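You operate a simulated robot arm through the tools that you are given. There is no shell and no other tool. Be economical: measure what you need, move in short steps, check, and stop when the job is done.

You are at the controls of a simulated robot arm. One attempt, no reset.

Task
Close up the pump drum, heater switch off first.
Fine: heat dial to OFF, spout aside, yellow lid and vent shut.

Only the result counts: the job must be done as asked and must still hold three seconds after the hand-in. Knocking over, shifting, dropping, spilling or breaking anything else fails it. A push-on lid holds only when it is set on centred and level and pressed home; a screw cap is set on level and turned clockwise until tight.

Robot
A 6-joint arm with a two-finger parallel gripper, fixed in place. Base frame: the origin is at the foot of the arm, x ahead of it, y to its left, z up; the work surface is at about z = 0.86. Units: m, degrees, N and s.
With the tool pointing down near the work surface it reaches from about 0.26 to 0.68 m from the base axis. Its first joint turns from -66.0 to 66.0 degrees. Payload 2.9 kg.
The TCP is the grasp point between the finger pads, 0.03 m short of the fingertips. In the tool frame z runs along the fingers and y along their closing line. The gripper opens to 0.11 m. The fingers are 0.02 m wide and 0.01 m thick; the gripper's body (0.048 by 0.112 m) begins 0.055 m behind the TCP.
Orientation is that of the tool frame in the base frame, as [roll, pitch, yaw] about the fixed x, y, z axes, in that order (R = Rz(yaw) Ry(pitch) Rx(roll)). With the fingers straight down and closing along the base's y, the tool's x points along the base's -x, its y along +y and its z along -z.

Tools
- The arm moves only by the tool nudge_tool. Its arguments are lists of equal length, an entry for each row: "translation": the shift along the base's x, y, z in units of 30 mm (1.0 is 30 mm), a list of three; "angular": the turn, a rotation vector about the base's x, y, z in units of 6 degrees (1.0 is 6 degrees), a list of three; "jaw": the opening, from 0 (shut) to 1 (fully open). In form: {"translation": [[tx, ty, tz], ...], "angular": [[rx, ry, rz], ...], "jaw": [jaw, ...]}. A call has 1 to 20 rows; each row shifts and turns the commanded pose from where the row before left it. A call with a number of a shift or a turn outside -1 to 1 is refused whole. Each row takes 0.2 s and may step no farther than 0.05 m and 8.6 degrees from the row before; otherwise, or with a gripper value out of range, the whole call is refused. Where a pose cannot be reached the arm comes as near as it can. A force on the tool above 60 N (or 10 N above the force at the start of the call, whichever is more), or a blocked arm, ends the call early, and 0.2 s more pass. Each finger travels about 0.108 m/s and halts on what it meets, pressing with about 25 N; the grip force reading is that of the motor and also rises with nothing between the fingers. The clock runs only during rows and for 0.2 s after the last one: add rows that do not move to give the fingers time. The reply holds the time, the measured pose of the TCP, the force on the tool along the base axes, the opening and the grip force, in the units named above and with some noise, with the torque about the TCP (base axes, N m) and any sound that the robot's microphone picked up.
- Cameras (640 x 400 px; columns grow to the right, rows downward): "scene" is fixed at [0.0862, 0.4361, 1.3974]; the picture's right is [-0.70, -0.71, 0.00], its down [-0.31, 0.31, -0.90] and it looks along [0.64, -0.63, -0.44] (base axes); focal length 214 px, centre (320, 200). "wrist" rides on the gripper at [0.072, 0.017, -0.103] in the tool frame; the picture's right is [-0.23, 0.97, 0.00], its down [-0.76, -0.18, -0.62] and it looks along [-0.61, -0.14, 0.78] (tool axes); focal length 222 px, centre (320, 200). There is no depth. A picture from a camera that has moved, and an enlarged one, comes with that camera's place and axes in the base frame and with its lens.
- capture(camera): a new picture of that camera. No time passes.
- enlarge(camera, box): a new picture of the part [left, top, right, bottom] of that camera's present view, enlarged. No time passes.
- finish_job(): hands the job in; it is judged then, once.

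Work in short steps. Places have to be worked out from the pictures, the camera data and where the tool is seen: move nearer, look again, correct. Check each grasp and each placing, and mend what went wrong. You have 120 turns and 76 pictures in all, those below and enlarged ones among them. Open the gripper and draw the arm clear of the work before you hand the job in, unless the task says otherwise; then end with one line.

The tools are called after ">>>" by a JSON object that holds its "op" and its "data". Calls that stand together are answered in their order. nudge_tool: Moves the arm, as the interface text tells. Its arguments: {"type":"object","properties":{"translation":{"type":"array","items":{"type":"array","items":{"type":"number"}}},"angular":{"type":"array","items":{"type":"array","items":{"type":"number"}}},"jaw":{"type":"array","items":{"type":"number"}}},"required":["translation","angular","jaw"]} The other tools are called the same way: capture (camera) takes a picture; enlarge (camera, box) takes an enlarged picture of a part of a camera's view; finish_job () hands the job in.

At the start:

```text
time: 0.0
position: [0.2984, 0.1068, 1.3602]
tool_rot: [-179.9, 0.1, 180.0]
ft_force: [0.9, 0.2, 0.3]
wrist_torque: [0.02, -0.01, -0.01]
opening: 0.11
gripper_force: 0.1
```

scene: 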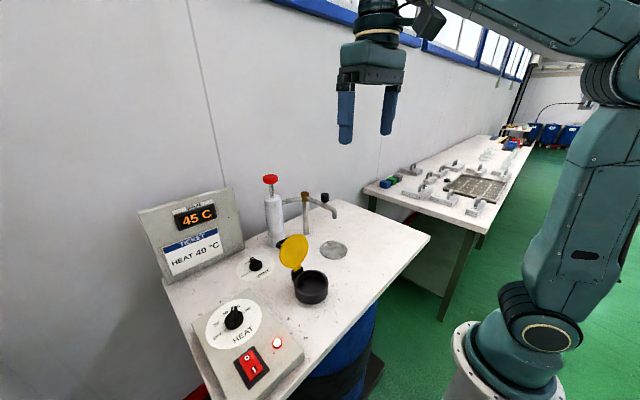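
wrist: 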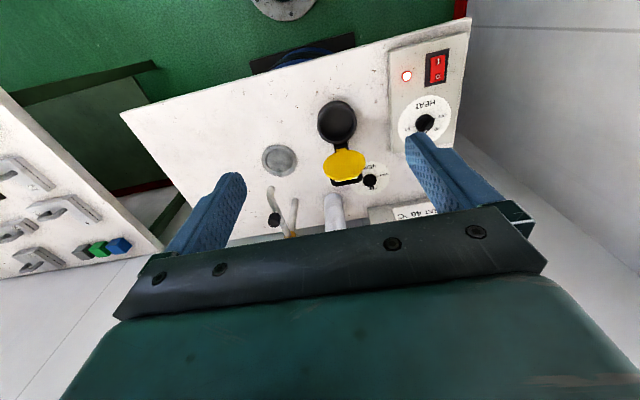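

I start by looking closely at the panel to read the controls.

>>> {"op": "enlarge", "data": {"camera": "scene", "box": [180, 280, 320, 400]}}

>>> {"op": "enlarge", "data": {"camera": "scene", "box": [220, 160, 380, 310]}}

>>> {"op": "enlarge", "data": {"camera": "wrist", "box": [240, 30, 480, 240]}}

```text
3.33 times, centred on (250, 340) of scene
camera zoom: at [0.0862, 0.4361, 1.3974], right [-0.7, -0.71, 0.0], down [-0.31, 0.31, -0.9], along [0.64, -0.63, -0.44], focal length 715 px, centre (553, -267)
```

zoom: 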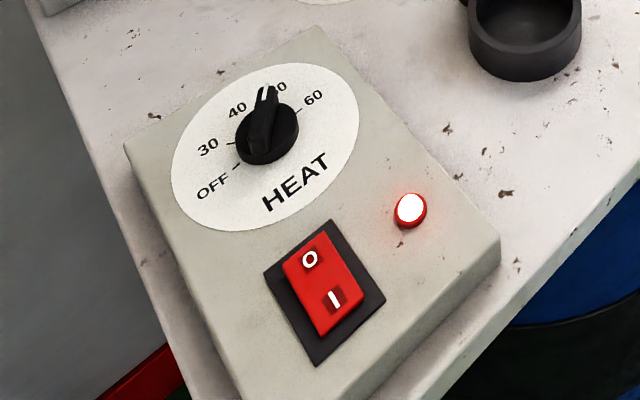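

```text
2.67 times, centred on (300, 235) of scene
camera zoom: at [0.0862, 0.4361, 1.3974], right [-0.7, -0.71, 0.0], down [-0.31, 0.31, -0.9], along [0.64, -0.63, -0.44], focal length 572 px, centre (373, 107)
```

zoom: 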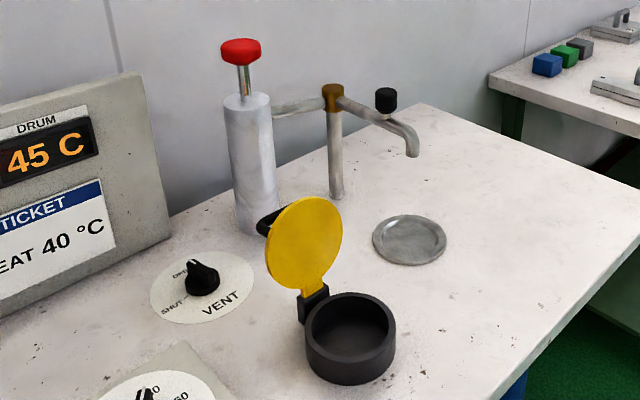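

```text
1.90 times, centred on (360, 135) of wrist
camera zoom: at [0.2267, 0.1245, 1.4631], right [0.23, 0.97, 0.0], down [0.76, -0.18, 0.63], along [0.61, -0.14, -0.78], focal length 423 px, centre (244, 324)
```

zoom: 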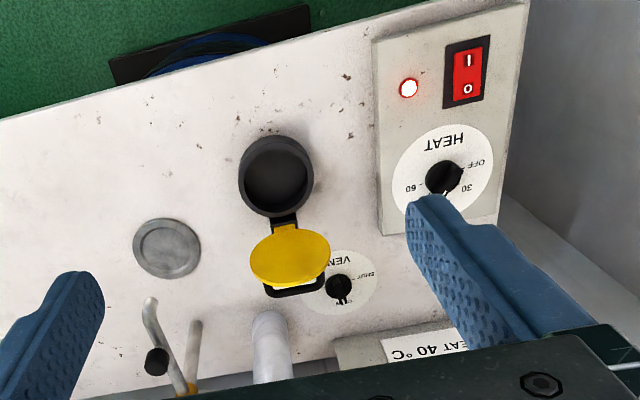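

Triangulating from the two views: rocker O half is about (0.386, 0.363, 0.885), heat dial (0.49, 0.343), neck (0.44, 0.122), vent (0.64, 0.195), and spout knob (0.586, -0.08, 1.06). The lamp is lit, so the rocker goes off first. I close the fingers and move above the rocker's O half.

>>> {"op": "nudge_tool", "data": {"translation": [[0.25, 0.711, -1], [0.25, 0.711, -1], [0.25, 0.711, -1], [0.25, 0.711, -1], [0.25, 0.711, -1], [0.25, 0.711, -1], [0.25, 0.711, -1], [0.25, 0.711, -1], [0.25, 0.711, -1], [0.25, 0.711, -1], [0.25, 0.711, -1], [0.25, 0.711, -1], [0, 0, -0.5], [0, 0, 0]], "angular": [[0, 0, 0], [0, 0, 0], [0, 0, 0], [0, 0, 0], [0, 0, 0], [0, 0, 0], [0, 0, 0], [0, 0, 0], [0, 0, 0], [0, 0, 0], [0, 0, 0], [0, 0, 0], [0, 0, 0], [0, 0, 0]], "jaw": [0, 0, 0, 0, 0, 0, 0, 0, 0, 0, 0, 0, 0, 0]}}

>>> {"op": "capture", "data": {"camera": "wrist"}}

>>> {"op": "capture", "data": {"camera": "scene"}}

```text
time: 3.0
position: [0.3894, 0.3649, 0.9863]
tool_rot: [-179.9, 0.2, 179.9]
ft_force: [0.3, 0.0, 0.8]
wrist_torque: [0.0, 0.02, 0.0]
opening: 0.0001
gripper_force: 24.7
```

```text
70 pictures are left
camera wrist: at [0.3172, 0.3816, 1.0887], right [0.23, 0.97, 0.0], down [0.76, -0.18, 0.63], along [0.61, -0.14, -0.78], focal length 222 px, centre (320, 200)
```

wrist: 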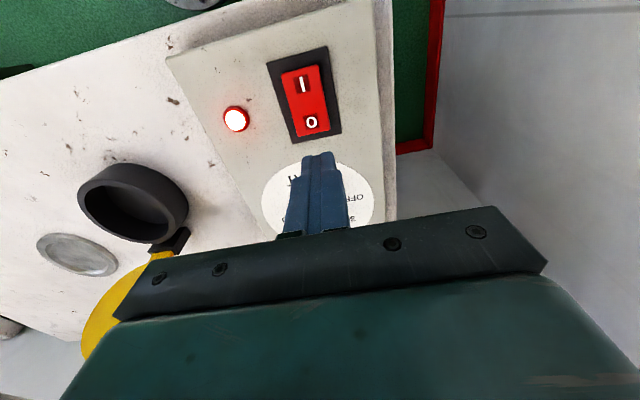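

```text
69 pictures are left
```

scene: 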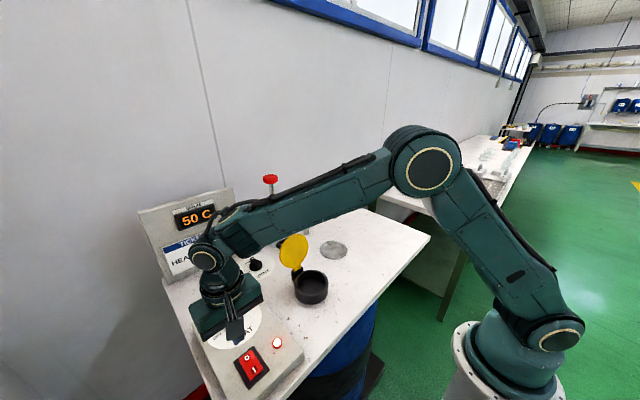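

The drum temperature is rising (50 °C). The O half reads about (0.386, 0.360) from here. I press it down.

>>> {"op": "nudge_tool", "data": {"translation": [[-0.08, -0.16, -0.8], [0, 0, -0.8], [0, 0, -0.5], [0, 0, -0.2], [0, 0, -0.2], [0, 0, -0.2]], "angular": [[0, 0, 0], [0, 0, 0], [0, 0, 0], [0, 0, 0], [0, 0, 0], [0, 0, 0]], "jaw": [0, 0, 0, 0, 0, 0]}}

>>> {"op": "enlarge", "data": {"camera": "wrist", "box": [200, 0, 440, 150]}}

```text
time: 3.9
position: [0.3893, 0.3585, 0.9285]
tool_rot: [179.5, 0.7, 179.9]
ft_force: [-1.0, -0.8, 5.9]
wrist_torque: [-0.05, 0.06, 0.05]
opening: 0.0
gripper_force: 24.9
heard: click
stopped in row 4: the force on the tool passed its limit at 68 N (the readings are from after the stop); the commanded pose is now the measured one
```

```text
2.67 times, centred on (320, 75) of wrist
camera zoom: at [0.3166, 0.3744, 1.0306], right [0.23, 0.97, 0.01], down [0.75, -0.18, 0.63], along [0.62, -0.13, -0.78], focal length 592 px, centre (320, 533)
```

zoom: 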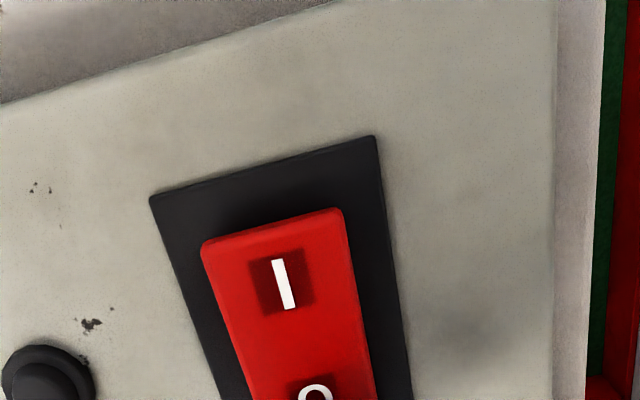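

A click, and the lamp is dark, so the rocker is off. I raise and look at the dial.

>>> {"op": "nudge_tool", "data": {"translation": [[0, 0, 1], [0, 0, 1], [0.0, 0, 1], [0.0, -1, 0.5], [0.0, -1, 0.5]], "angular": [[0, 0, 0], [0, 0, 0], [0, 0, 0], [0, 0, 0], [0, 0, 0]], "jaw": [0, 0, 0, 0, 0]}}

>>> {"op": "capture", "data": {"camera": "wrist"}}

>>> {"op": "enlarge", "data": {"camera": "scene", "box": [160, 230, 320, 400]}}

```text
time: 5.1
position: [0.3894, 0.2971, 1.0463]
tool_rot: [179.5, 0.8, -179.9]
ft_force: [-0.7, 0.1, -0.5]
wrist_torque: [-0.01, -0.01, 0.02]
opening: 0.0
gripper_force: 24.7
```

```text
67 pictures are left
camera wrist: at [0.316, 0.313, 1.1481], right [0.23, 0.97, 0.01], down [0.75, -0.18, 0.63], along [0.62, -0.14, -0.78], focal length 222 px, centre (320, 200)
```

wrist: 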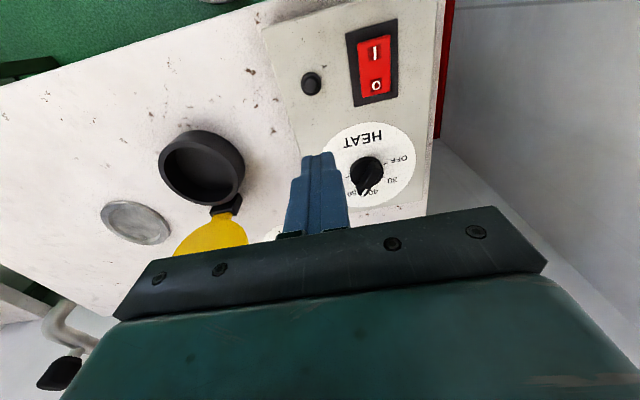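

```text
2.35 times, centred on (240, 315) of scene
camera zoom: at [0.0862, 0.4361, 1.3975], right [-0.7, -0.71, 0.0], down [-0.31, 0.31, -0.9], along [0.64, -0.63, -0.44], focal length 505 px, centre (508, -71)
```

zoom: 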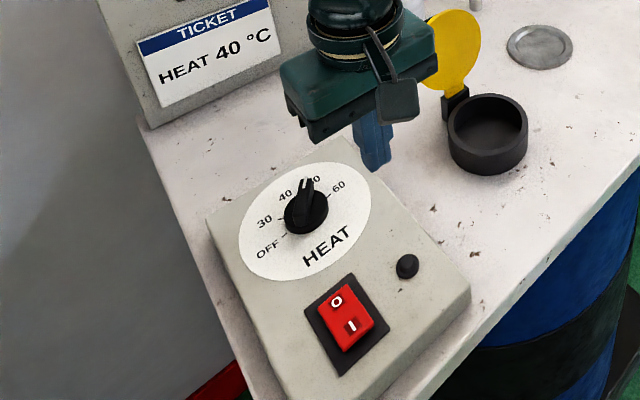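

>>> {"op": "enlarge", "data": {"camera": "wrist", "box": [310, 110, 430, 210]}}

>>> {"op": "enlarge", "data": {"camera": "scene", "box": [210, 290, 270, 345]}}

```text
4.00 times, centred on (370, 160) of wrist
camera zoom: at [0.316, 0.313, 1.1481], right [0.23, 0.97, 0.01], down [0.75, -0.18, 0.63], along [0.62, -0.14, -0.78], focal length 888 px, centre (120, 360)
```

zoom: 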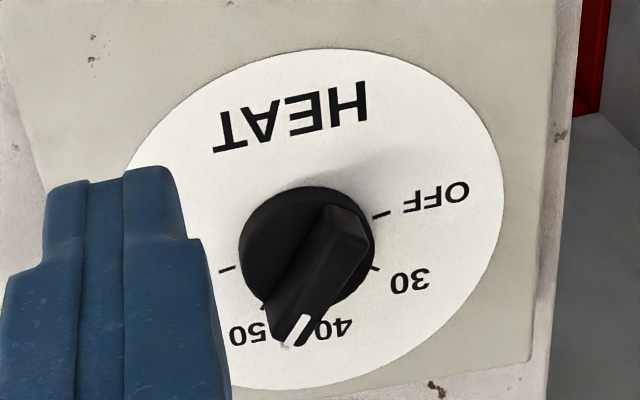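

```text
7.27 times, centred on (240, 318) of scene
camera zoom: at [0.0862, 0.4361, 1.3975], right [-0.7, -0.71, 0.0], down [-0.31, 0.31, -0.9], along [0.64, -0.63, -0.44], focal length 1560 px, centre (902, -654)
```

zoom: 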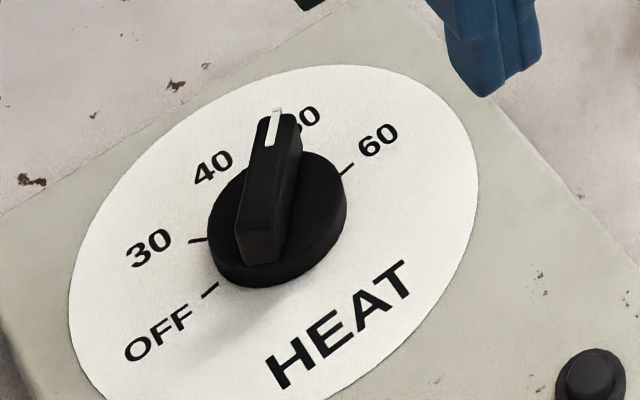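

The pointer sits between 40 and 50. From both views I put the dial centre at about (0.4955, 0.341), the bar at about -24° and OFF at about +98°, so it needs roughly +122° counter-clockwise. I move above it with the jaw opened across the bar.

>>> {"op": "nudge_tool", "data": {"translation": [[0.708, 0.292, -0.508], [0.708, 0.292, -0.508], [0.708, 0.292, -0.508], [0.708, 0.292, -0.508], [0.708, 0.292, -0.508], [0, 0, 0]], "angular": [[0, 0, -0.77], [0, 0, -0.77], [0, 0, -0.77], [0, 0, -0.77], [0, 0, -0.77], [0, 0, 0]], "jaw": [0.45, 0.45, 0.45, 0.45, 0.45, 0.45]}}

>>> {"op": "enlarge", "data": {"camera": "scene", "box": [180, 260, 300, 350]}}

>>> {"op": "capture", "data": {"camera": "wrist"}}

```text
time: 6.5
position: [0.498, 0.3421, 0.9732]
tool_rot: [179.5, 0.8, 156.9]
ft_force: [-0.6, 0.3, -0.9]
wrist_torque: [-0.01, 0.01, 0.01]
opening: 0.0493
gripper_force: 0.0
```

```text
4.44 times, centred on (240, 305) of scene
camera zoom: at [0.0863, 0.4361, 1.3974], right [-0.7, -0.71, 0.0], down [-0.31, 0.31, -0.9], along [0.64, -0.63, -0.44], focal length 953 px, centre (676, -267)
```

zoom: 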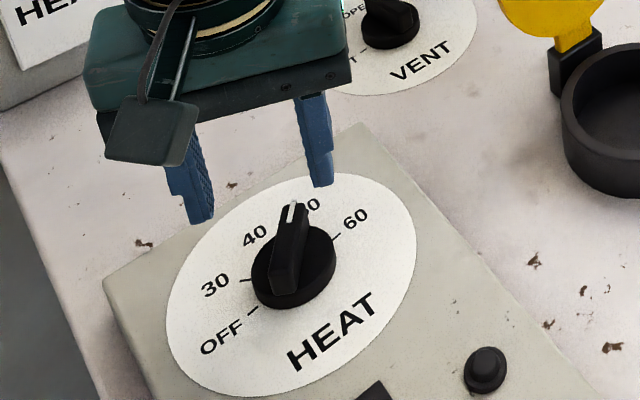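

```text
62 pictures are left
camera wrist: at [0.4372, 0.3854, 1.0756], right [0.59, 0.81, 0.01], down [0.62, -0.47, 0.63], along [0.51, -0.37, -0.78], focal length 222 px, centre (320, 200)
```

wrist: 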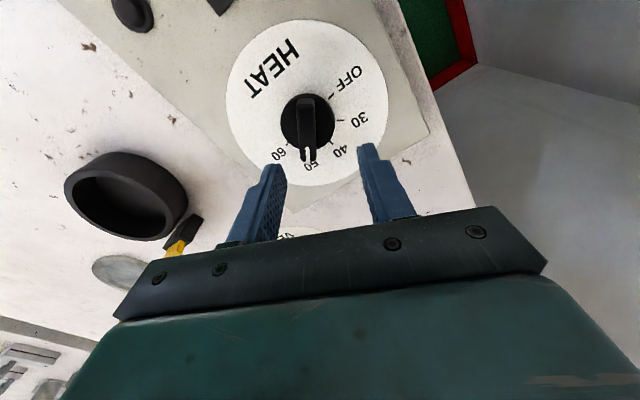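

The near view puts the dial at about (0.487, 0.339), with the bar level with the tool's x axis. I shift there and lower partway.

>>> {"op": "nudge_tool", "data": {"translation": [[-0.37, -0.1, -0.3], [0, 0, -0.5], [0, 0, 0]], "angular": [[0, 0, 0], [0, 0, 0], [0, 0, 0]], "jaw": [0.45, 0.45, 0.45]}}

>>> {"op": "enlarge", "data": {"camera": "scene", "box": [200, 280, 280, 340]}}

>>> {"op": "enlarge", "data": {"camera": "wrist", "box": [220, 60, 420, 220]}}

```text
time: 7.3
position: [0.4856, 0.3384, 0.9482]
tool_rot: [179.5, 0.7, 156.8]
ft_force: [-0.4, 0.7, 0.6]
wrist_torque: [0.02, 0.0, -0.02]
opening: 0.0493
gripper_force: 0.1
```

```text
6.67 times, centred on (240, 310) of scene
camera zoom: at [0.0862, 0.4361, 1.3974], right [-0.7, -0.71, 0.0], down [-0.31, 0.31, -0.9], along [0.64, -0.63, -0.44], focal length 1430 px, centre (853, -533)
```

zoom: 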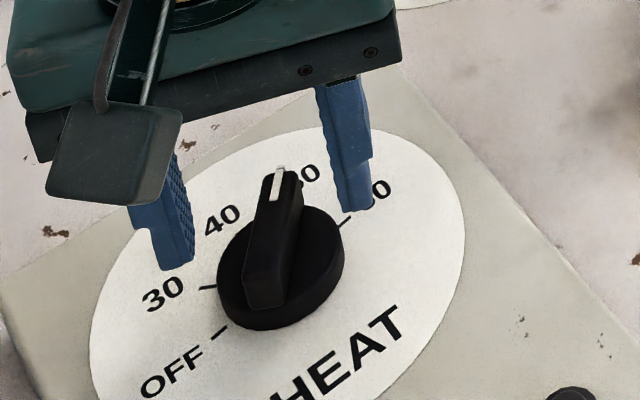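

```text
2.50 times, centred on (320, 140) of wrist
camera zoom: at [0.4246, 0.3833, 1.0507], right [0.59, 0.81, 0.01], down [0.62, -0.46, 0.63], along [0.51, -0.37, -0.78], focal length 555 px, centre (320, 350)
```

zoom: 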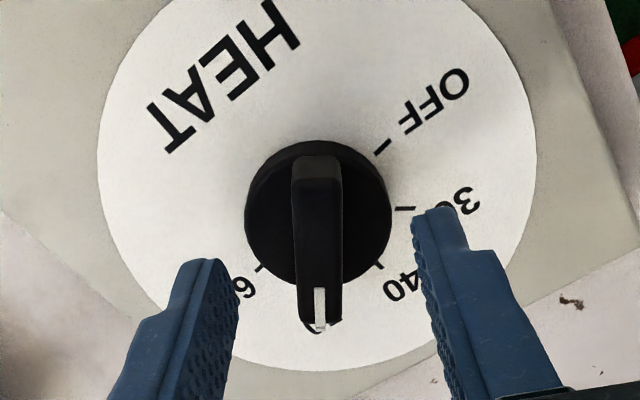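

Alignment looks good. I descend about 29 mm and close on the bar.

>>> {"op": "nudge_tool", "data": {"translation": [[0, 0, -0.4], [0, 0, -0.4], [0, 0, -0.17], [0, 0, 0], [0, 0, 0], [0, 0, 0]], "angular": [[0, 0, 0], [0, 0, 0], [0, 0, 0], [0, 0, 0], [0, 0, 0], [0, 0, 0]], "jaw": [0.45, 0.45, 0.45, 0, 0, 0]}}

>>> {"op": "enlarge", "data": {"camera": "wrist", "box": [220, 60, 420, 220]}}

```text
time: 8.7
position: [0.486, 0.3391, 0.9198]
tool_rot: [179.4, 0.8, 157.0]
ft_force: [-3.0, -0.1, 19.7]
wrist_torque: [-0.22, 0.47, 0.03]
opening: 0.0432
gripper_force: 44.8
```

```text
2.50 times, centred on (320, 140) of wrist
camera zoom: at [0.4246, 0.3826, 1.0227], right [0.59, 0.81, 0.01], down [0.62, -0.47, 0.63], along [0.52, -0.36, -0.78], focal length 555 px, centre (320, 350)
```

zoom: 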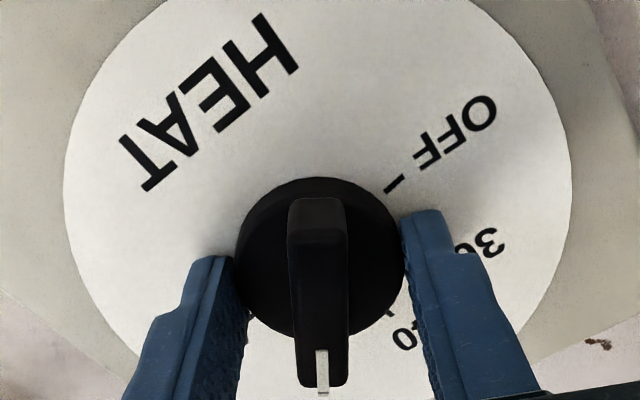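

The fingertips touch the plate (z≈0.89) and hold the 43 mm disc. I open, rise 14 mm and close on the bar for a positive grip.

>>> {"op": "nudge_tool", "data": {"translation": [[0, 0, 0], [0, 0, 0.47], [0, 0, 0], [0, 0, 0], [0, 0, 0]], "angular": [[0, 0, 0], [0, 0, 0], [0, 0, 0], [0, 0, 0], [0, 0, 0]], "jaw": [0.5, 0.5, 0, 0, 0]}}

>>> {"op": "enlarge", "data": {"camera": "wrist", "box": [220, 60, 420, 220]}}

```text
time: 9.9
position: [0.4853, 0.3399, 0.9301]
tool_rot: [179.7, 0.6, 156.9]
ft_force: [8.3, 10.6, -24.2]
wrist_torque: [0.34, -0.55, -0.04]
opening: 0.041
gripper_force: 45.4
```

```text
2.50 times, centred on (320, 140) of wrist
camera zoom: at [0.4247, 0.3833, 1.0326], right [0.59, 0.81, 0.01], down [0.62, -0.46, 0.63], along [0.51, -0.37, -0.78], focal length 555 px, centre (320, 350)
```

zoom: 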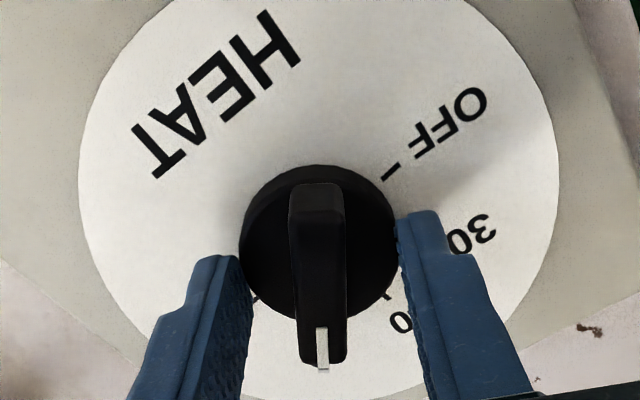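

It still catches the disc's rim, pulling upward. I open again, go up about 6 mm more and close on the bar.

>>> {"op": "nudge_tool", "data": {"translation": [[0, 0, 0], [0, 0, 0.2], [0, 0, 0], [0, 0, 0], [0, 0, 0], [0, 0, 0]], "angular": [[0, 0, 0], [0, 0, 0], [0, 0, 0], [0, 0, 0], [0, 0, 0], [0, 0, 0]], "jaw": [0.5, 0.5, 0.5, 0, 0, 0]}}

>>> {"op": "enlarge", "data": {"camera": "wrist", "box": [220, 60, 420, 220]}}

```text
time: 11.3
position: [0.485, 0.3399, 0.9392]
tool_rot: [179.4, 0.7, 156.9]
ft_force: [0.0, 6.7, 2.5]
wrist_torque: [-0.02, 0.48, -0.03]
opening: 0.013
gripper_force: 44.7
```

```text
2.50 times, centred on (320, 140) of wrist
camera zoom: at [0.4241, 0.3831, 1.0414], right [0.59, 0.81, 0.01], down [0.62, -0.46, 0.63], along [0.51, -0.37, -0.78], focal length 555 px, centre (320, 350)
```

zoom: 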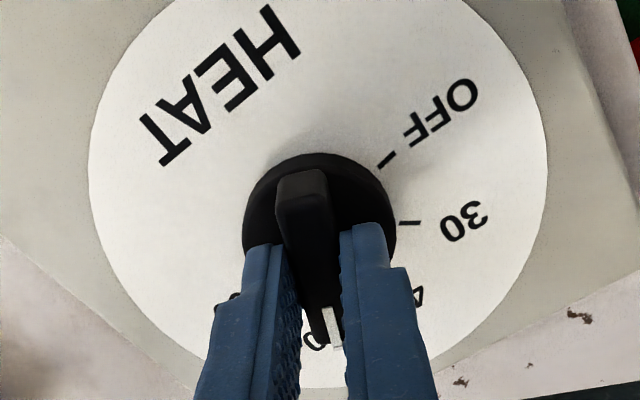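

The bar is gripped, but the fingers sit about 14 mm toward the pointer end; with the disc top at z≈0.905 the centre is about (0.474, 0.345). I open, shift and regrip centrally.

>>> {"op": "nudge_tool", "data": {"translation": [[0, 0, 0], [0, 0, 0], [-0.38, 0.18, 0], [0, 0, 0], [0, 0, 0], [0, 0, 0]], "angular": [[0, 0, 0], [0, 0, 0], [0, 0, 0], [0, 0, 0], [0, 0, 0], [0, 0, 0]], "jaw": [0.4, 0.4, 0.4, 0, 0, 0]}}

>>> {"op": "enlarge", "data": {"camera": "wrist", "box": [220, 60, 420, 220]}}

>>> {"op": "enlarge", "data": {"camera": "scene", "box": [200, 280, 280, 340]}}

```text
time: 12.7
position: [0.4733, 0.3446, 0.9381]
tool_rot: [179.6, 0.7, 156.9]
ft_force: [-0.8, -2.7, 0.9]
wrist_torque: [-0.4, -0.04, -0.06]
opening: 0.0131
gripper_force: 45.4
```

```text
2.50 times, centred on (320, 140) of wrist
camera zoom: at [0.413, 0.3883, 1.0412], right [0.59, 0.81, 0.01], down [0.62, -0.46, 0.63], along [0.51, -0.37, -0.78], focal length 555 px, centre (320, 350)
```

zoom: 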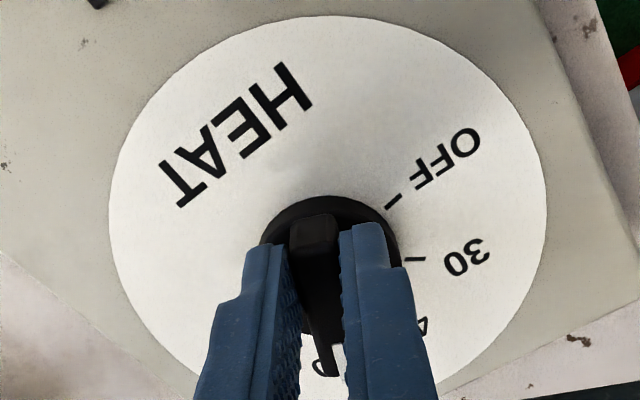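

```text
6.67 times, centred on (240, 310) of scene
camera zoom: at [0.0862, 0.436, 1.3975], right [-0.7, -0.71, 0.0], down [-0.31, 0.31, -0.9], along [0.64, -0.63, -0.44], focal length 1430 px, centre (853, -533)
```

zoom: 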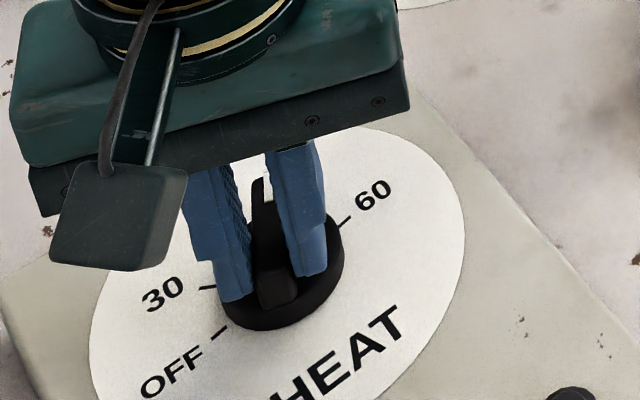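

The grip is now central. I turn it +60° counter-clockwise and check.

>>> {"op": "nudge_tool", "data": {"translation": [[0, 0, 0], [0, 0, 0], [0, 0, 0], [0, 0, 0], [0, 0, 0], [0, 0, 0], [0, 0, 0], [0, 0, 0], [0, 0, 0], [0, 0, 0]], "angular": [[0, 0, 1], [0, 0, 1], [0, 0, 1], [0, 0, 1], [0, 0, 1], [0, 0, 1], [0, 0, 1], [0, 0, 1], [0, 0, 1], [0, 0, 1]], "jaw": [0, 0, 0, 0, 0, 0, 0, 0, 0, 0]}}

>>> {"op": "enlarge", "data": {"camera": "wrist", "box": [220, 60, 420, 220]}}

```text
time: 14.2
position: [0.4735, 0.3379, 0.9381]
tool_rot: [-179.8, -0.1, -168.5]
ft_force: [-4.5, -7.1, 7.2]
wrist_torque: [-0.17, 0.45, -0.12]
opening: 0.013
gripper_force: 44.7
stopped in row 7: the force on the tool passed its limit at 61 N (the readings are from after the stop); the commanded pose is now the measured one
```

```text
2.50 times, centred on (320, 140) of wrist
camera zoom: at [0.3999, 0.3398, 1.042], right [0.03, 1.0, 0.0], down [0.78, -0.02, 0.62], along [0.62, -0.02, -0.78], focal length 555 px, centre (320, 350)
```

zoom: 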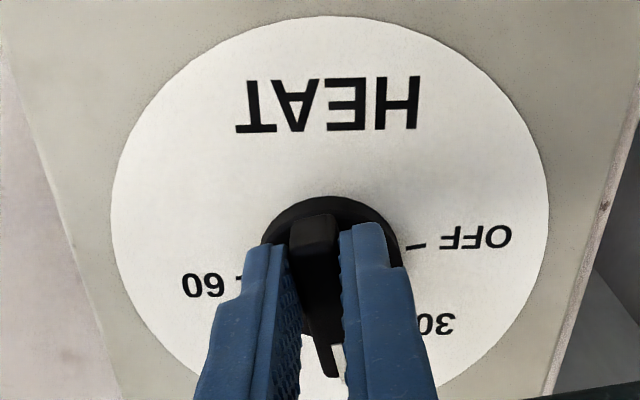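

The bar turned 34° with side force; the drift shows the true axis at about (0.484, 0.341). I regrip there and carry on turning.

>>> {"op": "nudge_tool", "data": {"translation": [[0, 0, 0], [0, 0, 0], [0.35, 0.09, 0], [0, 0, 0], [0, 0, 0], [0, 0, 0], [0, 0, 0], [0, 0, 0], [0, 0, 0], [0, 0, 0], [0, 0, 0]], "angular": [[0, 0, 0], [0, 0, 0], [0, 0, 0], [0, 0, 0], [0, 0, 0], [0, 0, 0], [0, 0, 1], [0, 0, 1], [0, 0, 1], [0, 0, 1], [0, 0, 1]], "jaw": [0.4, 0.4, 0.4, 0, 0, 0, 0, 0, 0, 0, 0]}}

>>> {"op": "enlarge", "data": {"camera": "wrist", "box": [220, 60, 420, 220]}}

```text
time: 16.6
position: [0.4848, 0.3396, 0.9386]
tool_rot: [-179.8, -0.4, -138.4]
ft_force: [-7.8, -33.0, 6.9]
wrist_torque: [-0.03, -0.5, 0.0]
opening: 0.0129
gripper_force: 44.7
```

```text
2.50 times, centred on (320, 140) of wrist
camera zoom: at [0.4198, 0.3043, 1.0418], right [-0.48, 0.88, 0.0], down [0.69, 0.38, 0.62], along [0.55, 0.29, -0.78], focal length 555 px, centre (320, 350)
```

zoom: 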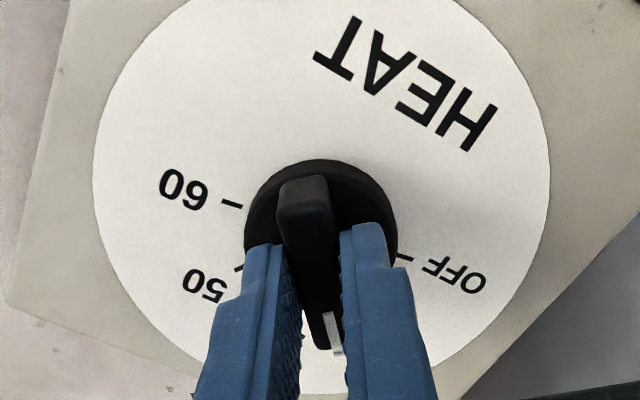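

It turned smoothly. I ease the side force by shifting 3 mm in -y and turn another 36°.

>>> {"op": "nudge_tool", "data": {"translation": [[0, -0.1, 0], [0, 0, 0], [0, 0, 0], [0, 0, 0], [0, 0, 0], [0, 0, 0]], "angular": [[0, 0, 1], [0, 0, 1], [0, 0, 1], [0, 0, 1], [0, 0, 1], [0, 0, 1]], "jaw": [0, 0, 0, 0, 0, 0]}}

>>> {"op": "enlarge", "data": {"camera": "wrist", "box": [220, 60, 420, 220]}}

```text
time: 18.0
position: [0.485, 0.3388, 0.9376]
tool_rot: [-179.7, 0.2, -102.2]
ft_force: [8.6, -3.6, -5.0]
wrist_torque: [0.97, -0.28, -0.03]
opening: 0.0128
gripper_force: 45.3
```

```text
2.50 times, centred on (320, 140) of wrist
camera zoom: at [0.4531, 0.2713, 1.0412], right [-0.9, 0.43, 0.0], down [0.33, 0.71, 0.63], along [0.27, 0.57, -0.78], focal length 555 px, centre (320, 350)
```

zoom: 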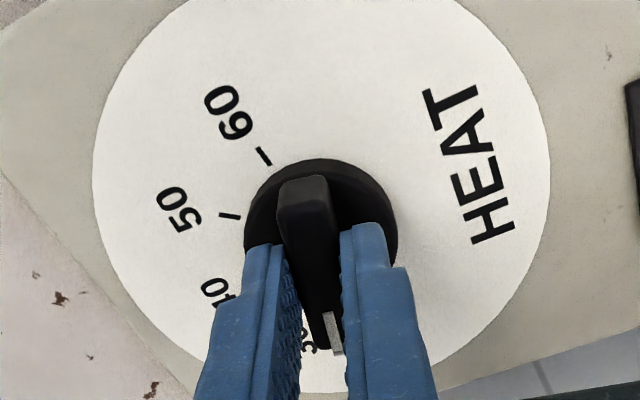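

The pointer is now between 30 and OFF. I turn another 18°.

>>> {"op": "nudge_tool", "data": {"translation": [[0, 0, 0], [0, 0, 0], [0, 0, 0], [0, 0, 0]], "angular": [[0, 0, 1], [0, 0, 1], [0, 0, 1], [0, 0, 0]], "jaw": [0, 0, 0, 0]}}

>>> {"op": "enlarge", "data": {"camera": "wrist", "box": [220, 60, 420, 220]}}

>>> {"op": "enlarge", "data": {"camera": "scene", "box": [200, 280, 280, 340]}}

```text
time: 19.0
position: [0.4847, 0.34, 0.9384]
tool_rot: [-179.8, 0.1, -84.1]
ft_force: [16.0, 1.7, -4.2]
wrist_torque: [0.76, -0.13, -0.03]
opening: 0.0128
gripper_force: 44.8
```

```text
2.50 times, centred on (320, 140) of wrist
camera zoom: at [0.4758, 0.2649, 1.0414], right [-0.99, 0.13, 0.0], down [0.1, 0.77, 0.62], along [0.08, 0.62, -0.78], focal length 555 px, centre (320, 350)
```

zoom: 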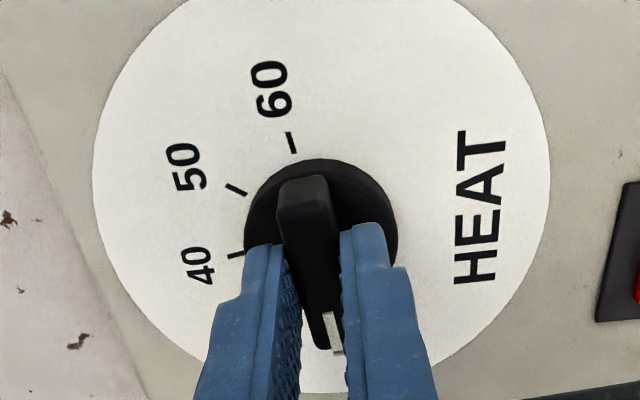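

```text
6.67 times, centred on (240, 310) of scene
camera zoom: at [0.0867, 0.4362, 1.3974], right [-0.7, -0.71, 0.0], down [-0.31, 0.31, -0.9], along [0.64, -0.63, -0.44], focal length 1430 px, centre (853, -533)
```

zoom: 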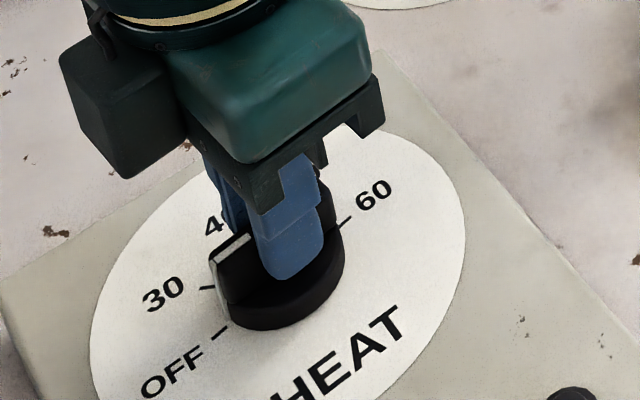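

Fitting the ticks gives centre (0.4856, 0.340) and OFF at about 99°; the tool is at 96°. I turn 3° more, release, rise and check.

>>> {"op": "nudge_tool", "data": {"translation": [[0, 0, 0], [0, 0, 0], [0, 0, 0], [0, 0, 0], [0, 0, 1], [0, 0, 1], [0, -0.5, 1]], "angular": [[0, 0, 0.5], [0, 0, 0], [0, 0, 0], [0, 0, 0], [0, 0, 0], [0, 0, 0], [0, 0, 0]], "jaw": [0, 0, 0.4, 0.4, 0.4, 0.4, 0.4]}}

>>> {"op": "enlarge", "data": {"camera": "wrist", "box": [220, 0, 420, 160]}}

>>> {"op": "enlarge", "data": {"camera": "scene", "box": [200, 280, 280, 340]}}

```text
time: 20.6
position: [0.4848, 0.3229, 1.0288]
tool_rot: [-179.8, 0.0, -81.3]
ft_force: [-0.4, -1.2, -0.2]
wrist_torque: [-0.01, 0.0, 0.01]
opening: 0.0441
gripper_force: 0.1
```

```text
2.50 times, centred on (320, 80) of wrist
camera zoom: at [0.4786, 0.2489, 1.1319], right [-1.0, 0.08, 0.0], down [0.06, 0.78, 0.62], along [0.05, 0.62, -0.78], focal length 555 px, centre (320, 500)
```

zoom: 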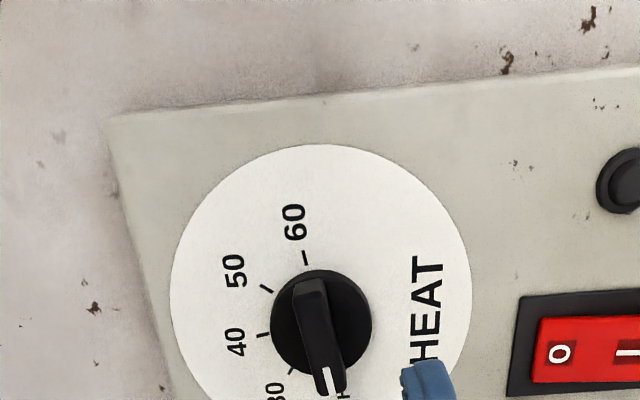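

```text
6.67 times, centred on (240, 310) of scene
camera zoom: at [0.0862, 0.4361, 1.3975], right [-0.7, -0.71, 0.0], down [-0.31, 0.31, -0.9], along [0.64, -0.63, -0.44], focal length 1430 px, centre (853, -533)
```

zoom: 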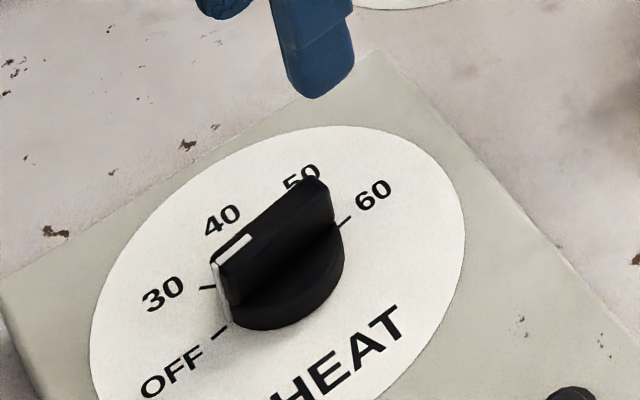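

The pointer is aligned with the OFF tick. Next is the spout, so I look at it and the lid.

>>> {"op": "enlarge", "data": {"camera": "scene", "box": [250, 160, 370, 250]}}

>>> {"op": "enlarge", "data": {"camera": "scene", "box": [240, 220, 360, 310]}}

```text
4.44 times, centred on (310, 205) of scene
camera zoom: at [0.0862, 0.4361, 1.3975], right [-0.7, -0.71, 0.0], down [-0.31, 0.31, -0.9], along [0.64, -0.63, -0.44], focal length 953 px, centre (364, 178)
```

zoom: 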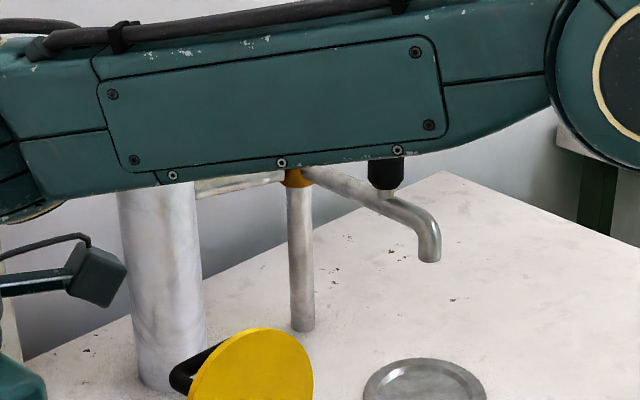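

```text
4.44 times, centred on (300, 265) of scene
camera zoom: at [0.0862, 0.4361, 1.3975], right [-0.7, -0.71, 0.0], down [-0.31, 0.31, -0.9], along [0.64, -0.63, -0.44], focal length 953 px, centre (409, -89)
```

zoom: 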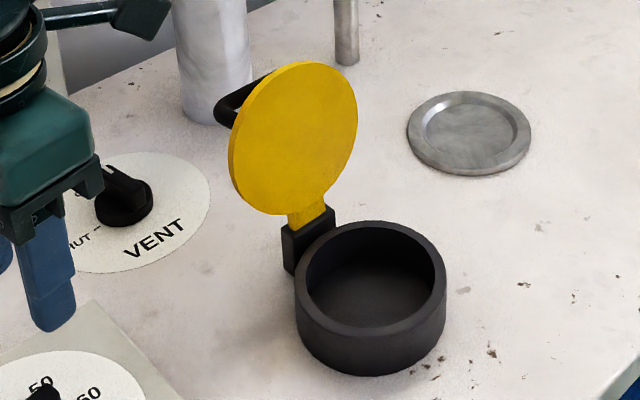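

Now I go to the spout: raise, turn the tool back to yaw 180 and move above a point beside the knob with the fingers shut.

>>> {"op": "nudge_tool", "data": {"translation": [[0, 0, 1], [0, 0, 1], [0, 0, 1], [0.15, -0.65, 0.3], [0.15, -0.65, 0.3], [0.15, -0.65, 0.3], [0.15, -0.65, 0.3], [0.15, -0.65, 0.3], [0.15, -0.65, 0.3], [0.15, -0.65, 0.3], [0.15, -0.65, 0.3], [0.15, -0.65, 0.3], [0.15, -0.65, 0], [0.15, -0.65, 0], [0.15, -0.65, 0], [0.15, -0.65, 0], [0.15, -0.65, 0], [0.15, -0.65, 0], [0.15, -0.65, 0]], "angular": [[0, 0, -1], [0, 0, -1], [0, 0, -1], [0, 0, -1], [0, 0, -1], [0, 0, -1], [0, 0, -1], [0, 0, -1], [0, 0, -1], [0, 0, -1], [0, 0, -1], [0, 0, -1], [0, 0, -1], [0, 0, -1], [0, 0, -1], [0, 0, -1], [0, 0, -0.5], [0, 0, 0], [0, 0, 0]], "jaw": [0, 0, 0, 0, 0, 0, 0, 0, 0, 0, 0, 0, 0, 0, 0, 0, 0, 0, 0]}}

>>> {"op": "capture", "data": {"camera": "wrist"}}

>>> {"op": "capture", "data": {"camera": "scene"}}

```text
time: 24.6
position: [0.5556, 0.0107, 1.1979]
tool_rot: [-179.8, 0.1, 179.7]
ft_force: [-0.9, -1.0, 0.3]
wrist_torque: [-0.01, -0.04, 0.01]
opening: 0.0
gripper_force: 24.8
```

```text
45 pictures are left
camera wrist: at [0.484, 0.0279, 1.3009], right [0.23, 0.97, 0.0], down [0.76, -0.18, 0.62], along [0.61, -0.15, -0.78], focal length 222 px, centre (320, 200)
```

wrist: 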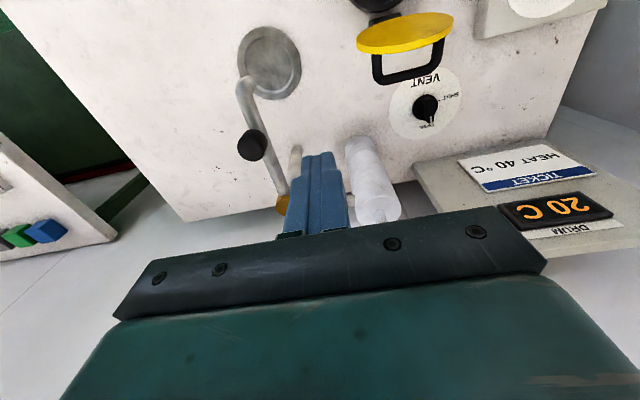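

```text
44 pictures are left
```

scene: 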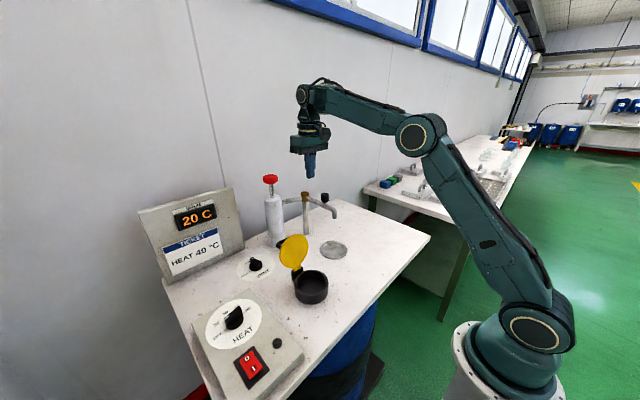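

The display reads 20 °C. The spout knob is at about (0.575, -0.07, 1.067) with the pivot at (0.675, -0.07). I descend on the knob's +y side.

>>> {"op": "nudge_tool", "data": {"translation": [[0.8, -1, 0], [0, -0.2, -0.8], [0, 0, -1], [0, 0, -1], [0, 0, -1], [0, 0, -0.7], [0, 0, 0]], "angular": [[0, 0, 0], [0, 0, 0], [0, 0, 0], [0, 0, 0], [0, 0, 0], [0, 0, 0], [0, 0, 0]], "jaw": [0, 0, 0, 0, 0, 0, 0]}}

>>> {"op": "enlarge", "data": {"camera": "scene", "box": [270, 150, 370, 225]}}

>>> {"op": "capture", "data": {"camera": "wrist"}}

```text
time: 26.2
position: [0.5839, -0.0238, 1.0654]
tool_rot: [-179.9, -0.2, 179.7]
ft_force: [-0.3, -0.2, -0.3]
wrist_torque: [0.04, 0.03, 0.0]
opening: 0.0
gripper_force: 25.5
out of reach, approached as far as the arm can: row 6
```

```text
5.33 times, centred on (320, 188) of scene
camera zoom: at [0.0862, 0.4361, 1.3974], right [-0.7, -0.71, 0.0], down [-0.31, 0.31, -0.9], along [0.64, -0.63, -0.44], focal length 1144 px, centre (320, 267)
```

zoom: 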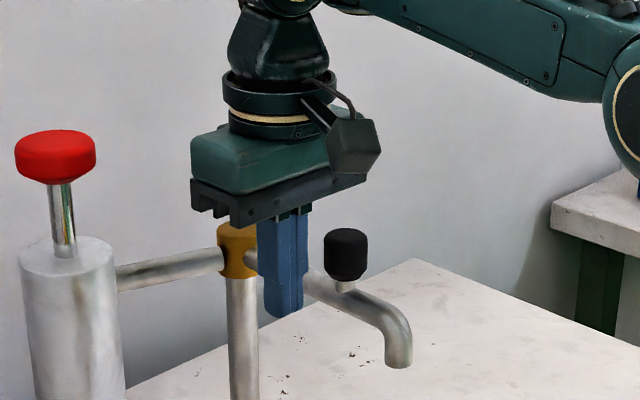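

```text
42 pictures are left
camera wrist: at [0.512, -0.0074, 1.1689], right [0.23, 0.97, 0.0], down [0.76, -0.18, 0.62], along [0.6, -0.15, -0.78], focal length 222 px, centre (320, 200)
```

wrist: 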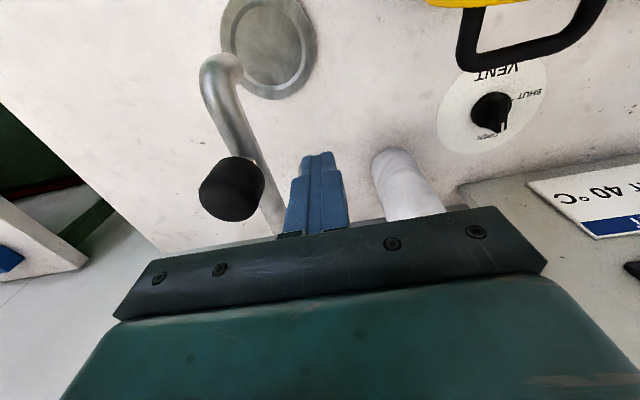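

The fingers are on the +y side of the spout arm. I push it along an arc towards -y.

>>> {"op": "nudge_tool", "data": {"translation": [[-0.1, -0.4, 0], [-0.08, -0.4, 0], [0, -0.4, 0], [0, -0.35, 0], [0.03, -0.3, 0], [0.06, -0.3, 0], [0.08, -0.3, 0], [0.1, -0.3, 0], [0, 0, 0]], "angular": [[0, 0, 0], [0, 0, 0], [0, 0, 0], [0, 0, 0], [0, 0, 0], [0, 0, 0], [0, 0, 0], [0, 0, 0], [0, 0, 0]], "jaw": [0, 0, 0, 0, 0, 0, 0, 0, 0]}}

>>> {"op": "enlarge", "data": {"camera": "scene", "box": [270, 150, 370, 225]}}

```text
time: 28.2
position: [0.5894, -0.1072, 1.0672]
tool_rot: [-179.9, -0.1, 179.8]
ft_force: [-0.1, 1.1, -0.9]
wrist_torque: [0.0, 0.0, 0.05]
opening: 0.0002
gripper_force: 25.0
out of reach, approached as far as the arm can: row 2
```

```text
5.33 times, centred on (320, 188) of scene
camera zoom: at [0.0863, 0.4361, 1.3974], right [-0.7, -0.71, 0.0], down [-0.31, 0.31, -0.9], along [0.64, -0.63, -0.44], focal length 1144 px, centre (320, 267)
```

zoom: 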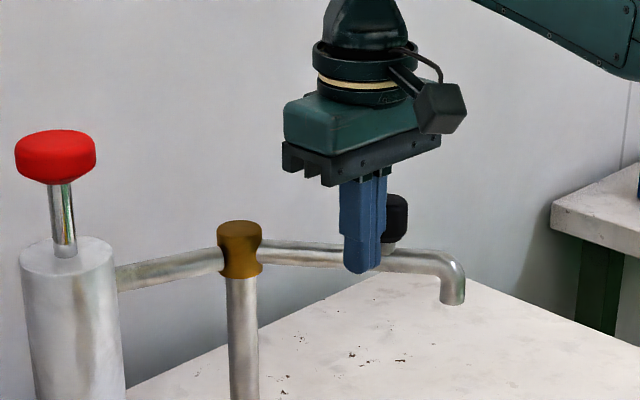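

The spout swings freely. I continue the arc further.

>>> {"op": "nudge_tool", "data": {"translation": [[0.15, -0.27, 0], [0.18, -0.25, 0], [0.2, -0.23, 0], [0.22, -0.2, 0], [0.24, -0.18, 0], [0.25, -0.15, 0], [0, 0, 0]], "angular": [[0, 0, 0], [0, 0, 0], [0, 0, 0], [0, 0, 0], [0, 0, 0], [0, 0, 0], [0, 0, 0]], "jaw": [0, 0, 0, 0, 0, 0, 0]}}

>>> {"op": "enlarge", "data": {"camera": "scene", "box": [270, 150, 390, 250]}}

>>> {"op": "capture", "data": {"camera": "wrist"}}

```text
time: 29.8
position: [0.6258, -0.144, 1.0673]
tool_rot: [-179.9, -0.1, 179.9]
ft_force: [4.1, 9.3, -5.3]
wrist_torque: [0.05, 0.04, 0.16]
opening: 0.0
gripper_force: 25.3
```

```text
4.00 times, centred on (330, 200) of scene
camera zoom: at [0.0865, 0.4364, 1.3973], right [-0.7, -0.71, 0.0], down [-0.31, 0.31, -0.9], along [0.64, -0.63, -0.44], focal length 858 px, centre (280, 200)
```

zoom: 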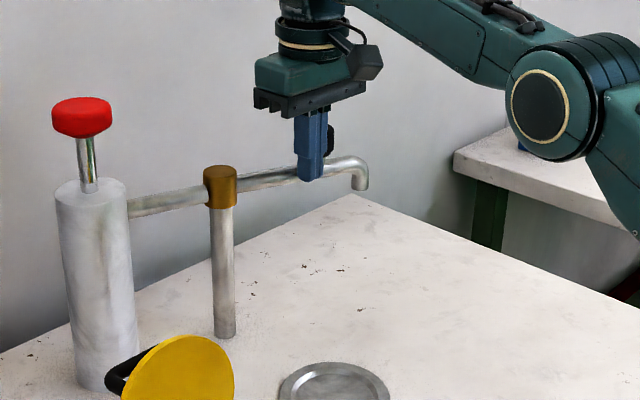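

```text
39 pictures are left
camera wrist: at [0.5555, -0.1277, 1.1702], right [0.23, 0.97, 0.0], down [0.76, -0.18, 0.62], along [0.61, -0.14, -0.78], focal length 222 px, centre (320, 200)
```

wrist: 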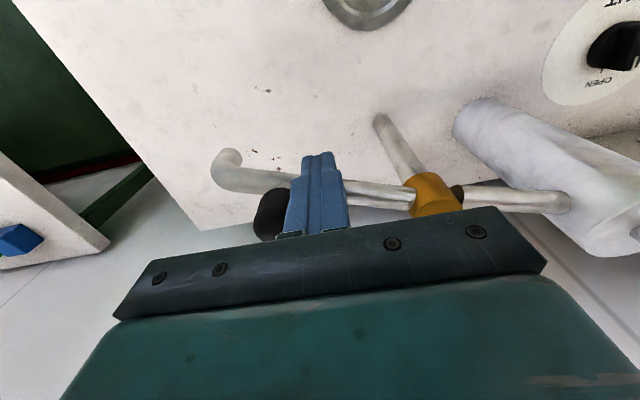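

The spout is about 65° aside. I try a little more to see whether there is an end stop.

>>> {"op": "nudge_tool", "data": {"translation": [[0.27, -0.13, 0], [0.28, -0.12, 0], [0, 0, 0]], "angular": [[0, 0, 0], [0, 0, 0], [0, 0, 0]], "jaw": [0, 0, 0]}}

```text
time: 30.6
position: [0.6305, -0.1518, 1.0689]
tool_rot: [-179.8, -0.1, 179.4]
ft_force: [-2.5, 4.2, 1.1]
wrist_torque: [0.0, -0.01, 0.0]
opening: 0.0
gripper_force: 24.8
out of reach, approached as far as the arm can: row 2
```

Nearly at the reach limit, and the spout is well aside. I back off in -x, rise, and move to view the lid.

>>> {"op": "nudge_tool", "data": {"translation": [[-0.8, 0, 0], [-0.8, 0, 0], [-0.8, 0, 1], [-0.8, 0.5, 1], [-0.5, 1, 0.8], [-0.5, 1, 0], [-0.5, 1, 0], [-0.5, 1, 0], [-0.5, 1, 0], [-0.5, 1, 0], [-0.3, 1, 0], [-0.3, 1, 0], [0, 1, 0], [0, 0, 0]], "angular": [[0, 0, 0], [0, 0, 0], [0, 0, 0], [0, 0, 0], [0, 0, 0], [0, 0, 0], [0, 0, 0], [0, 0, 0], [0, 0, 0], [0, 0, 0], [0, 0, 0], [0, 0, 0], [0, 0, 0], [0, 0, 0]], "jaw": [0, 0, 0, 0, 0, 0, 0, 0, 0, 0, 0, 0, 0, 0]}}

>>> {"op": "capture", "data": {"camera": "wrist"}}

>>> {"op": "capture", "data": {"camera": "scene"}}

```text
time: 33.6
position: [0.4286, 0.1363, 1.1493]
tool_rot: [-179.9, 0.0, 179.7]
ft_force: [-0.2, -0.1, 0.2]
wrist_torque: [-0.03, -0.02, 0.0]
opening: 0.0
gripper_force: 24.9
```

```text
38 pictures are left
camera wrist: at [0.3571, 0.153, 1.2539], right [0.23, 0.97, 0.0], down [0.76, -0.18, 0.62], along [0.61, -0.15, -0.78], focal length 222 px, centre (320, 200)
```

wrist: 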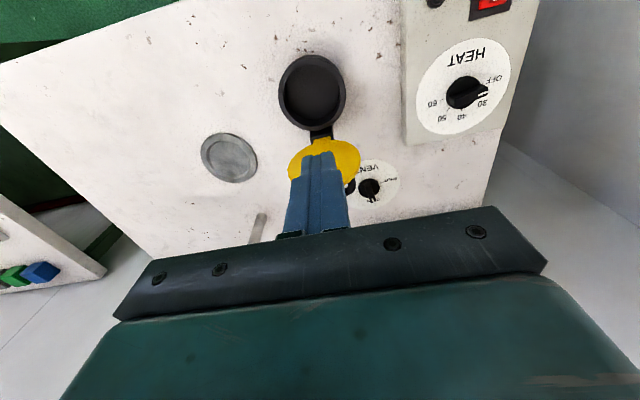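

```text
37 pictures are left
```

scene: 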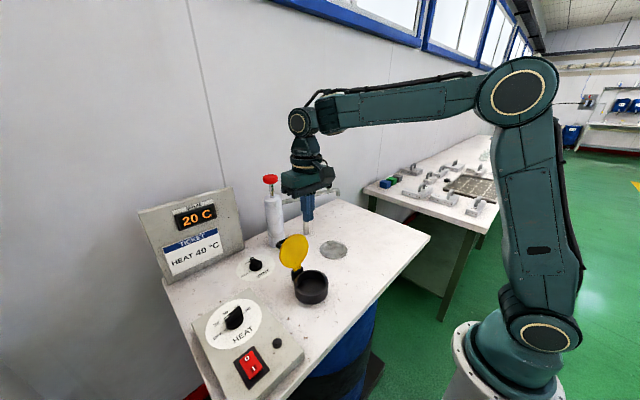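

Geometry: hinge at about (0.49, 0.125, 0.90), lid leaning back with its top near (0.536, -, 1.0), and the handle bar reaching x≈0.58. I go behind the handle (x≈0.61) and descend there.

>>> {"op": "nudge_tool", "data": {"translation": [[1, -0.05, 0], [1, -0.05, 0], [1, -0.05, 0], [1, -0.05, 0], [1, -0.05, 0], [1.0, -0.05, 0], [0.1, 0, -1], [0, 0, -1], [0, 0, -1], [0, 0, -1], [0, 0, -0.8], [0, 0, 0]], "angular": [[0, 0, 0], [0, 0, 0], [0, 0, 0], [0, 0, 0], [0, 0, 0], [0, 0, 0], [0, 0, 0], [0, 0, 0], [0, 0, 0], [0, 0, 0], [0, 0, 0], [0, 0, 0]], "jaw": [0, 0, 0, 0, 0, 0, 0, 0, 0, 0, 0, 0]}}

>>> {"op": "enlarge", "data": {"camera": "scene", "box": [240, 200, 370, 300]}}

>>> {"op": "capture", "data": {"camera": "wrist"}}

```text
time: 36.2
position: [0.6027, 0.1252, 1.0052]
tool_rot: [-179.9, 0.0, 179.6]
ft_force: [-0.5, 0.6, -0.1]
wrist_torque: [0.01, 0.02, 0.01]
opening: 0.0
gripper_force: 24.7
out of reach, approached as far as the arm can: row 6
```

```text
4.00 times, centred on (305, 250) of scene
camera zoom: at [0.0862, 0.4361, 1.3974], right [-0.7, -0.71, 0.0], down [-0.31, 0.31, -0.9], along [0.64, -0.63, -0.44], focal length 858 px, centre (380, 0)
```

zoom: 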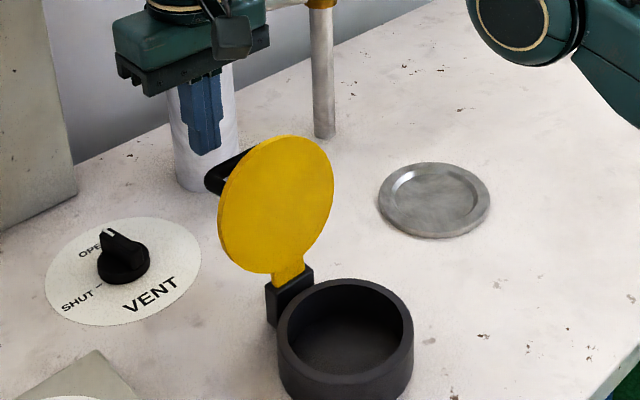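

```text
35 pictures are left
camera wrist: at [0.5309, 0.1423, 1.1095], right [0.23, 0.97, 0.0], down [0.76, -0.18, 0.62], along [0.61, -0.15, -0.78], focal length 222 px, centre (320, 200)
```

wrist: 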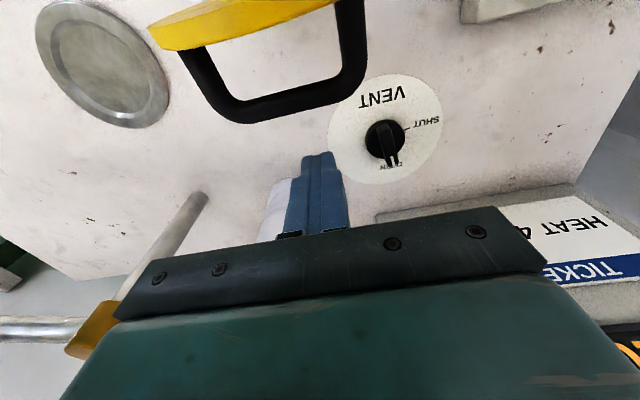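

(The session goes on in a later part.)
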